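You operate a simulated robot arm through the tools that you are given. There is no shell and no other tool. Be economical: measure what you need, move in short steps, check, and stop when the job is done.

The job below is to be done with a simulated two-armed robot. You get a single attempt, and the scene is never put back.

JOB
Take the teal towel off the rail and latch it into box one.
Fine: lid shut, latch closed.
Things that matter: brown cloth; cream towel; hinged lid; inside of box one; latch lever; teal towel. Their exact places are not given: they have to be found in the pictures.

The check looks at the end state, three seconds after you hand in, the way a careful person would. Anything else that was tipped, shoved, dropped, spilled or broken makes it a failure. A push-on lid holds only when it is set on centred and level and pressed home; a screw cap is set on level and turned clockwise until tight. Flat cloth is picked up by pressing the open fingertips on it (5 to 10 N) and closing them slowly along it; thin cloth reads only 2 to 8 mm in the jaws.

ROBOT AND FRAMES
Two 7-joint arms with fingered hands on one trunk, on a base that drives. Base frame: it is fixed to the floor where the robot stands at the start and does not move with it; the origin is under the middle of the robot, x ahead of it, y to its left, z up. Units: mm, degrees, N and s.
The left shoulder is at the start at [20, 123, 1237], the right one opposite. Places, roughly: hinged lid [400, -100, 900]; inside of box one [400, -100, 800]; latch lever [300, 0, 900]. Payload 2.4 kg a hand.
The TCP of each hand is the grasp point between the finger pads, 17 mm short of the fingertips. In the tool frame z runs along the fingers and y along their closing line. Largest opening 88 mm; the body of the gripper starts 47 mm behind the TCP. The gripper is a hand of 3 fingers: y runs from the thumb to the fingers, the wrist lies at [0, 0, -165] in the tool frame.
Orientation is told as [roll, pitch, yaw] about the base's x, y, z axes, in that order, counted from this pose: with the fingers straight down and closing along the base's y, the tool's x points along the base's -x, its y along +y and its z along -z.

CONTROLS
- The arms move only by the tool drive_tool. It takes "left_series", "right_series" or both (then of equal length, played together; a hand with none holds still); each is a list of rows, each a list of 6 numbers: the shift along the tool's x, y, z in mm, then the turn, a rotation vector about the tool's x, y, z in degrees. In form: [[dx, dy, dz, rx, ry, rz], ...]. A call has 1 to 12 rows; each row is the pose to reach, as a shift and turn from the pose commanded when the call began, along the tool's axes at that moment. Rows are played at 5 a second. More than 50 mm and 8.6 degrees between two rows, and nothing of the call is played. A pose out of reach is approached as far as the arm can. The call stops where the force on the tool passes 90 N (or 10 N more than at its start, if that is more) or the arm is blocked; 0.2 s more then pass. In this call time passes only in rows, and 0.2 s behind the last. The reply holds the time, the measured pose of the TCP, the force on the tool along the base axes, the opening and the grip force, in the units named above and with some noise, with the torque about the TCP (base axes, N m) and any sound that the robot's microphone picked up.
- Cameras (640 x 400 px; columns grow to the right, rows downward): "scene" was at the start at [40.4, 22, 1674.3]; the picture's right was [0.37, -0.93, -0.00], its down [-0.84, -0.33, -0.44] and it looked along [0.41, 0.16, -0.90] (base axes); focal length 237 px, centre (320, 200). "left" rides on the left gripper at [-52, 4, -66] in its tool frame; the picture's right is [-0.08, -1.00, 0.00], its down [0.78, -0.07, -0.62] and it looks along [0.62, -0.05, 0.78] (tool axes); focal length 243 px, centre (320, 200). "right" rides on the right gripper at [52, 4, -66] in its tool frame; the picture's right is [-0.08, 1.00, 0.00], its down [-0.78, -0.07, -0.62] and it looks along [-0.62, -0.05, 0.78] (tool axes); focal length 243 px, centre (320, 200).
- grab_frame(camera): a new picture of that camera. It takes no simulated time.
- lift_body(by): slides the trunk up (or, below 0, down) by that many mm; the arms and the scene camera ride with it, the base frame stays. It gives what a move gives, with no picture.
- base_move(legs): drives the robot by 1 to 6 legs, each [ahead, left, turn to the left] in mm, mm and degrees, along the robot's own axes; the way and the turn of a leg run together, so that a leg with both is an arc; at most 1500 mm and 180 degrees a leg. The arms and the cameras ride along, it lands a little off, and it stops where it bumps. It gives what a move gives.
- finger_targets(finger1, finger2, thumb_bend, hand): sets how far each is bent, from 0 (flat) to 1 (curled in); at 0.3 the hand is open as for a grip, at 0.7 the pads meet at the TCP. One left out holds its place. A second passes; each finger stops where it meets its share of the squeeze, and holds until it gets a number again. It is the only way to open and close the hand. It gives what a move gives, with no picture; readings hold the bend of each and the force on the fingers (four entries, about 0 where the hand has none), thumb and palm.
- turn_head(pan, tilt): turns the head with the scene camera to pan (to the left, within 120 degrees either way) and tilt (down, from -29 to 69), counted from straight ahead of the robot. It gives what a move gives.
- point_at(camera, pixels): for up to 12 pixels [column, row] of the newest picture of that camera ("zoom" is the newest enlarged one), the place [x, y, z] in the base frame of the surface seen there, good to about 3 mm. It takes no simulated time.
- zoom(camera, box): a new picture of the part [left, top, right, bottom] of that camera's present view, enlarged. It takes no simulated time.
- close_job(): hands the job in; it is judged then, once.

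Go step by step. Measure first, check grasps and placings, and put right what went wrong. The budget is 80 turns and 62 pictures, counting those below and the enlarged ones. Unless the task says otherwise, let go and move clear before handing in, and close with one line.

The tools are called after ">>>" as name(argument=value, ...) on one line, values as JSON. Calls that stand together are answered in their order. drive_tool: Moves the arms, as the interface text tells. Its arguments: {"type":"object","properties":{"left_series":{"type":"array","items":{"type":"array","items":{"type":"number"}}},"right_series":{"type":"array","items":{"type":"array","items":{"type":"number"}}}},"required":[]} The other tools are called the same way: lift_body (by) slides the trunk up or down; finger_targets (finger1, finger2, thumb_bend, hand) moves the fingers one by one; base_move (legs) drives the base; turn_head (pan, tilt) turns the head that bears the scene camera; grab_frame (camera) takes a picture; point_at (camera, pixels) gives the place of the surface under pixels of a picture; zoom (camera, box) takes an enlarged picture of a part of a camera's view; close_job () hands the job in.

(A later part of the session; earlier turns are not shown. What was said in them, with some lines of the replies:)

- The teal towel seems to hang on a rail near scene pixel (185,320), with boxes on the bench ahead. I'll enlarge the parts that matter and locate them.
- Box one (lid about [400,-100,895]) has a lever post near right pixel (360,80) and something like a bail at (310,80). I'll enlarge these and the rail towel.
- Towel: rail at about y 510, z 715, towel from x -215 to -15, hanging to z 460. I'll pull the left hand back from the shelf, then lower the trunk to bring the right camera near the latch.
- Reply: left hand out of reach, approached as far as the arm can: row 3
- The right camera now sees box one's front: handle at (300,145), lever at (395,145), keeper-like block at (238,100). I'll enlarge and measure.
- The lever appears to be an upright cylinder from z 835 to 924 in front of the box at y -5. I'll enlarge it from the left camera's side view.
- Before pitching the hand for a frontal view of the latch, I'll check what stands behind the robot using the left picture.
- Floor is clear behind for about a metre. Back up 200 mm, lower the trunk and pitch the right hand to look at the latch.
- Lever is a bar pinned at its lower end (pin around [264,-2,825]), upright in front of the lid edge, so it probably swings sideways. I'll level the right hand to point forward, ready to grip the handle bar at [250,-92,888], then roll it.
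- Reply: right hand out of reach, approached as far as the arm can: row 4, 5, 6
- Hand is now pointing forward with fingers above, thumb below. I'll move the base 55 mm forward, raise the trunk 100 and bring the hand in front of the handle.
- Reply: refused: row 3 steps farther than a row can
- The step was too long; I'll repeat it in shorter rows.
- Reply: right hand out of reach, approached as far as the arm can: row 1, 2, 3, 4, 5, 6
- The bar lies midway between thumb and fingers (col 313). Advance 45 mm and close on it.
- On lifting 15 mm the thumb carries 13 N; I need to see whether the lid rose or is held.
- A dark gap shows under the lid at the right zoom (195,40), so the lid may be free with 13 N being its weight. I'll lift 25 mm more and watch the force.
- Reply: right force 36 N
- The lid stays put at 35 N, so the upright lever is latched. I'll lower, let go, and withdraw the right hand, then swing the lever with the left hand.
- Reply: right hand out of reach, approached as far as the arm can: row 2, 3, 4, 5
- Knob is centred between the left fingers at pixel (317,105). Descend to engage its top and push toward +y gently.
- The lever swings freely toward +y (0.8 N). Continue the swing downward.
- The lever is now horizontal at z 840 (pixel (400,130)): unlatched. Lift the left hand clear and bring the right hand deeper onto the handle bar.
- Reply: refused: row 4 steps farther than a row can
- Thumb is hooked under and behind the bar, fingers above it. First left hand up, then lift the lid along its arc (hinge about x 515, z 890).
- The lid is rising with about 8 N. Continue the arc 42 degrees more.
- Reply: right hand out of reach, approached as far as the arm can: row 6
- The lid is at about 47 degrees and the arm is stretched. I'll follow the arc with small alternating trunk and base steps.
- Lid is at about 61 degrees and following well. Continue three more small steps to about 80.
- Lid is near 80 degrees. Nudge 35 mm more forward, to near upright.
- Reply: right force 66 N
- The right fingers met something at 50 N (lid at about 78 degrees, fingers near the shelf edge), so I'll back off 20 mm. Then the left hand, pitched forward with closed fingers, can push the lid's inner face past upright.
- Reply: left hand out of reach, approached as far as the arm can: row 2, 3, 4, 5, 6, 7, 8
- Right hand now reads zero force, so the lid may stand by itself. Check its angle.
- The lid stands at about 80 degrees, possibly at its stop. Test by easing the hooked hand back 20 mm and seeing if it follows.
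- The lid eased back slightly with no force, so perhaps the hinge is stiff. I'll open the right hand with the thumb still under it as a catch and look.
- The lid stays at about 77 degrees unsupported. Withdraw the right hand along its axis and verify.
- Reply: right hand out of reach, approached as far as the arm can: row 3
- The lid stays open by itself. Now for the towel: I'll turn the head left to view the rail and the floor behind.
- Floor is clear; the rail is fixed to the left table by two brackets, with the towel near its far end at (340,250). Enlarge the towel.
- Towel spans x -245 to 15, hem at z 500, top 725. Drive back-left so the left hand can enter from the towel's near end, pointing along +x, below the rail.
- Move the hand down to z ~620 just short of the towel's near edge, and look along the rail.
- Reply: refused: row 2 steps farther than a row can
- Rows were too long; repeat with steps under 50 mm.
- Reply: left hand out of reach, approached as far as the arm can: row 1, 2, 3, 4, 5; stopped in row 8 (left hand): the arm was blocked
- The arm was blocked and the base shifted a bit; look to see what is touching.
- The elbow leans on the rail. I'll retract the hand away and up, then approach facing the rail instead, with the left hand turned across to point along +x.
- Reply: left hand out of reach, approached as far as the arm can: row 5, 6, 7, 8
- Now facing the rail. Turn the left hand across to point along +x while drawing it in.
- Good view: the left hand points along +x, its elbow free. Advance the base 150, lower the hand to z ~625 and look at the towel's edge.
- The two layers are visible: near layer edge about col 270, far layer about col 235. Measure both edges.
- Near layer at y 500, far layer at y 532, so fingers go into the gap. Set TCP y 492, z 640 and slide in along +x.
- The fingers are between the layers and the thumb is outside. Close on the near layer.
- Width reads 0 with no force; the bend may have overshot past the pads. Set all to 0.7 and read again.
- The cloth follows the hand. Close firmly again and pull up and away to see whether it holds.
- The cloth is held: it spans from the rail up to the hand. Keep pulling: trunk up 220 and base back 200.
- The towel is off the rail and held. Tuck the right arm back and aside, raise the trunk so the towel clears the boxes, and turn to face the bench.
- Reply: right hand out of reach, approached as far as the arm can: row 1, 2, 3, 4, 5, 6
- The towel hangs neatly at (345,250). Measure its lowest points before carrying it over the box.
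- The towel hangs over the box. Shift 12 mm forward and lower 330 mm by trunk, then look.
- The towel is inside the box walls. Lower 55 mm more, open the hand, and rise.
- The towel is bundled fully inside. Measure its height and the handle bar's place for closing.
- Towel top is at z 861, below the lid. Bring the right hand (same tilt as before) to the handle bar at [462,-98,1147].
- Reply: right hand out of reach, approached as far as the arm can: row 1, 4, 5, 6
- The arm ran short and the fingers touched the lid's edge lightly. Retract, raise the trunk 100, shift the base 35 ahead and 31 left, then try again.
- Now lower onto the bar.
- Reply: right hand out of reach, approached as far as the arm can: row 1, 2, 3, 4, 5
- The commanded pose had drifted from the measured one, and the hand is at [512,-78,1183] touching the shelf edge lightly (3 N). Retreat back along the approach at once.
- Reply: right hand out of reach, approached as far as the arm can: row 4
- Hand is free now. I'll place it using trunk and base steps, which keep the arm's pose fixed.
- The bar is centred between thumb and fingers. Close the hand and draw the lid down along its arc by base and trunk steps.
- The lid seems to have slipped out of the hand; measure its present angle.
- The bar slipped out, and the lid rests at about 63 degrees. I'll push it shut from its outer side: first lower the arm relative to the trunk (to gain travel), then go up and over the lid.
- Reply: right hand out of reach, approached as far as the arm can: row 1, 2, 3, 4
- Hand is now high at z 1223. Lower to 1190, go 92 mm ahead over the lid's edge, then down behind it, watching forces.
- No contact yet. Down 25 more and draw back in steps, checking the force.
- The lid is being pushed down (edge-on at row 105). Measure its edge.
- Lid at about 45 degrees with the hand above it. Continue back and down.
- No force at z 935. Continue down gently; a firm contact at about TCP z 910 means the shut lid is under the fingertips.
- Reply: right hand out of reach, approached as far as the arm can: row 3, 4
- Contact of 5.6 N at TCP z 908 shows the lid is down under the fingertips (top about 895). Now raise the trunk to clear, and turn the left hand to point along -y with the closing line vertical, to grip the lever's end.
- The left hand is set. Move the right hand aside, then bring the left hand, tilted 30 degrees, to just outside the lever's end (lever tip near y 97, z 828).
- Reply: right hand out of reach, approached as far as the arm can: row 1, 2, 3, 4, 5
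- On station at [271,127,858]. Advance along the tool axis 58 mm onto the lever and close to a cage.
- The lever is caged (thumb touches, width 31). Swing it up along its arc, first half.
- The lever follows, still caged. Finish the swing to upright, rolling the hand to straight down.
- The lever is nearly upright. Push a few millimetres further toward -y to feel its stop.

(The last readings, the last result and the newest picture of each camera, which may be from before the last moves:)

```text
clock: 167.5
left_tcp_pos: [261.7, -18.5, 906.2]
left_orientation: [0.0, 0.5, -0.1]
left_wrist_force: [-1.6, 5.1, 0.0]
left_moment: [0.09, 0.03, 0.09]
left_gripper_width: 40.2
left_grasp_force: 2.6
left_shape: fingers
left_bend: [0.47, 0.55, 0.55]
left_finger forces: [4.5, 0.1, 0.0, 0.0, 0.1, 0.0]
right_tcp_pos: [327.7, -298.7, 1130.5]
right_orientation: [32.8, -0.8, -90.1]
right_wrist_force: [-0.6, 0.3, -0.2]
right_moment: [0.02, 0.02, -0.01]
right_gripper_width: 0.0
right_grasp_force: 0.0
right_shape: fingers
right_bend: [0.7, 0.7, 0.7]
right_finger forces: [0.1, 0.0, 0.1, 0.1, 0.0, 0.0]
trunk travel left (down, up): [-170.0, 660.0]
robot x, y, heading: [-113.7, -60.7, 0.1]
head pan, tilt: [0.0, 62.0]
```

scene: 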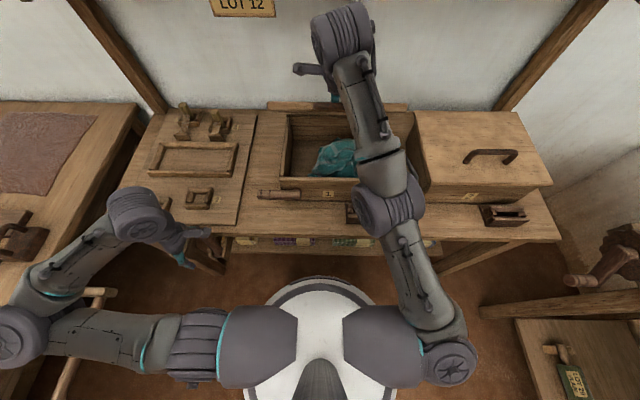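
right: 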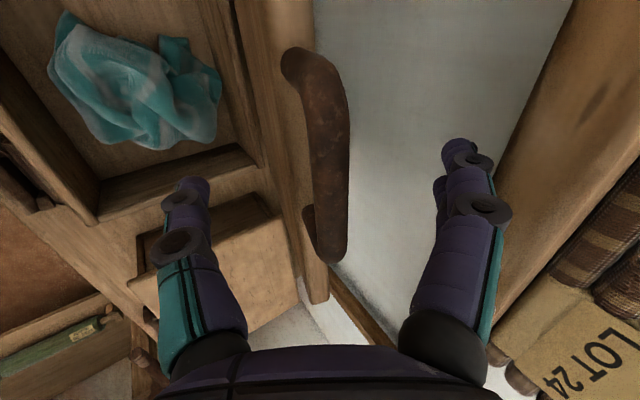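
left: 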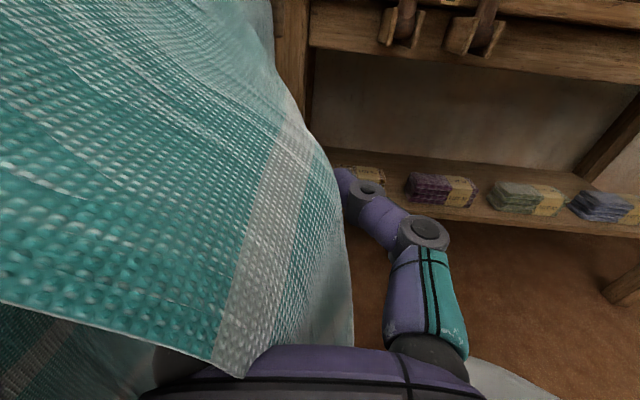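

The lever is at its stop (5 N). Recentre, open slightly, rise straight up by trunk, back away and take the last picture.

>>> drive_tool(left_series=[[0, 8, 0, 0, 0, 0]])

>>> finger_targets(hand="left", finger1=0.42, finger2=0.42, thumb_bend=0.5)

>>> lift_body(by=130)

>>> base_move(legs=[[-200, 0, 0]])

>>> turn_head(pan=0, tilt=48)

>>> grab_frame(camera="scene")

```text
clock: 167.9
left_tcp_pos: [262.8, -11.6, 907.6]
left_orientation: [0.0, 0.6, -0.1]
left_wrist_force: [-0.2, 1.6, -0.4]
left_moment: [0.04, 0.06, 0.01]
left_gripper_width: 34.9
left_grasp_force: 1.3
left_shape: fingers
left_bend: [0.5, 0.55, 0.55]
left_finger forces: [1.9, 0.0, 0.0, 0.0, 0.0, 0.0]
right_tcp_pos: [328.5, -299.5, 1129.1]
right_orientation: [32.7, -0.8, -90.1]
right_wrist_force: [0.5, 0.2, 0.3]
right_moment: [-0.01, -0.01, 0.02]
right_gripper_width: 0.1
right_grasp_force: 0.0
right_shape: fingers
right_bend: [0.7, 0.7, 0.7]
right_finger forces: [0.0, 0.0, 0.1, 0.0, 0.0, 0.0]
trunk travel left (down, up): [-170.0, 660.0]
robot x, y, heading: [-116.9, -62.3, -0.0]
head pan, tilt: [0.0, 62.0]
```

```text
clock: 168.9
left_tcp_pos: [263.7, -11.7, 906.6]
left_orientation: [-0.1, 0.6, -0.1]
left_wrist_force: [0.6, 0.5, -0.4]
left_moment: [0.02, 0.0, 0.01]
left_gripper_width: 48.5
left_grasp_force: 0.1
left_shape: fingers
left_bend: [0.42, 0.42, 0.5]
left_finger forces: [0.0, 0.0, 0.0, 0.0, 0.0, 0.0]
right_tcp_pos: [327.5, -300.2, 1130.1]
right_orientation: [32.8, -0.8, -90.1]
right_wrist_force: [-0.6, -0.4, -0.5]
right_moment: [0.04, 0.03, -0.01]
right_gripper_width: 0.0
right_grasp_force: 0.1
right_shape: fingers
right_bend: [0.7, 0.7, 0.7]
right_finger forces: [0.0, 0.0, 0.0, 0.0, 0.1, 0.1]
trunk travel left (down, up): [-170.0, 660.0]
robot x, y, heading: [-118.2, -63.3, -0.4]
head pan, tilt: [0.0, 62.0]
```

```text
clock: 170.5
left_tcp_pos: [264.4, -12.5, 1036.3]
left_orientation: [0.0, 0.5, -0.2]
left_wrist_force: [0.1, 0.5, -0.7]
left_moment: [-0.02, 0.0, 0.0]
left_gripper_width: 48.5
left_grasp_force: 0.2
left_shape: fingers
left_bend: [0.42, 0.42, 0.5]
left_finger forces: [0.0, 0.0, 0.0, 0.0, 0.0, 0.1]
right_tcp_pos: [327.7, -299.0, 1261.2]
right_orientation: [32.7, -0.8, -90.1]
right_wrist_force: [0.2, 0.2, -0.3]
right_moment: [-0.02, 0.02, -0.01]
right_gripper_width: 0.1
right_grasp_force: 0.0
right_shape: fingers
right_bend: [0.7, 0.7, 0.7]
right_finger forces: [0.1, 0.0, 0.1, 0.1, 0.1, 0.0]
trunk travel left (down, up): [-300.0, 530.0]
robot x, y, heading: [-117.2, -66.4, -0.3]
head pan, tilt: [0.0, 62.0]
```

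```text
clock: 172.1
left_tcp_pos: [61.7, -10.6, 1037.7]
left_orientation: [0.1, 0.6, 0.1]
left_wrist_force: [-1.0, -0.7, -0.9]
left_moment: [-0.04, 0.02, 0.0]
left_gripper_width: 48.9
left_grasp_force: 0.1
left_shape: fingers
left_bend: [0.42, 0.42, 0.5]
left_finger forces: [0.0, 0.1, 0.1, 0.0, 0.1, 0.0]
right_tcp_pos: [126.1, -298.0, 1258.9]
right_orientation: [32.7, -0.8, -89.9]
right_wrist_force: [0.2, 0.4, 0.3]
right_moment: [-0.01, 0.01, 0.02]
right_gripper_width: 0.2
right_grasp_force: 0.1
right_shape: fingers
right_bend: [0.7, 0.7, 0.7]
right_finger forces: [0.0, 0.0, 0.1, 0.1, 0.0, 0.0]
trunk travel left (down, up): [-300.0, 530.0]
robot x, y, heading: [-316.2, -64.3, 0.1]
head pan, tilt: [0.0, 62.0]
```

```text
clock: 172.9
left_tcp_pos: [62.1, -10.2, 1035.6]
left_orientation: [0.1, 0.5, 0.0]
left_wrist_force: [-0.3, 0.7, 0.4]
left_moment: [-0.01, 0.0, 0.0]
left_gripper_width: 48.7
left_grasp_force: 0.2
left_shape: fingers
left_bend: [0.42, 0.42, 0.5]
left_finger forces: [0.1, 0.0, 0.0, 0.0, 0.1, 0.1]
right_tcp_pos: [126.9, -298.0, 1260.2]
right_orientation: [32.7, -0.8, -90.0]
right_wrist_force: [0.1, 0.1, 0.7]
right_moment: [0.01, -0.02, -0.02]
right_gripper_width: 0.1
right_grasp_force: 0.0
right_shape: fingers
right_bend: [0.7, 0.7, 0.7]
right_finger forces: [0.0, 0.0, 0.0, 0.0, 0.1, 0.0]
trunk travel left (down, up): [-300.0, 530.0]
robot x, y, heading: [-314.6, -64.8, 0.0]
head pan, tilt: [0.0, 48.0]
```

```text
0 pictures are left
```

scene: 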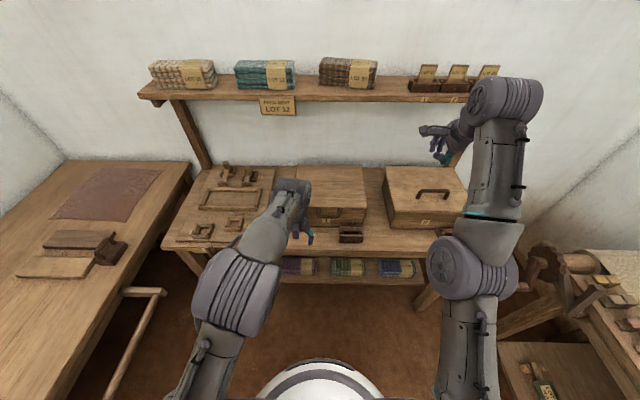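

The lid looks flat shut in the picture and nothing else has moved; the lever is hidden behind the hand. Check lid heights at front and rear.

>>> point_at(camera="scene", pixels=[[315, 195], [355, 200], [330, 203], [310, 172], [350, 172], [340, 185], [362, 205], [312, 212], [318, 205], [310, 200], [325, 215], [345, 215]])

```text
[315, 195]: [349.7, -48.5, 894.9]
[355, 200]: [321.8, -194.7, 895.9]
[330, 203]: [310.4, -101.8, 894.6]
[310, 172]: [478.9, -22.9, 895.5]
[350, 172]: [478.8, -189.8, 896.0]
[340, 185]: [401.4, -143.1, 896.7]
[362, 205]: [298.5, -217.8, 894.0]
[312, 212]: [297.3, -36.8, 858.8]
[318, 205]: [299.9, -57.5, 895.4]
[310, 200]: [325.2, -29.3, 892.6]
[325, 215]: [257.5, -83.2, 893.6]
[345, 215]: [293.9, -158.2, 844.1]
```

Lid is level at z 895 front and rear, the lever was pushed upright to its stop, and both hands are clear. Handing in.

>>> close_job()

```text
The job is handed in.
```

The teal towel is off the rail and bundled inside box one, with the lid shut level and the latch lever swung back upright to its stop. I confirmed the lever only by a 5 N stop, because my own hand hid it in the last picture. While closing the lid, the right hand touched the shelf edge at about 3 N, and nothing looks moved in the last picture.
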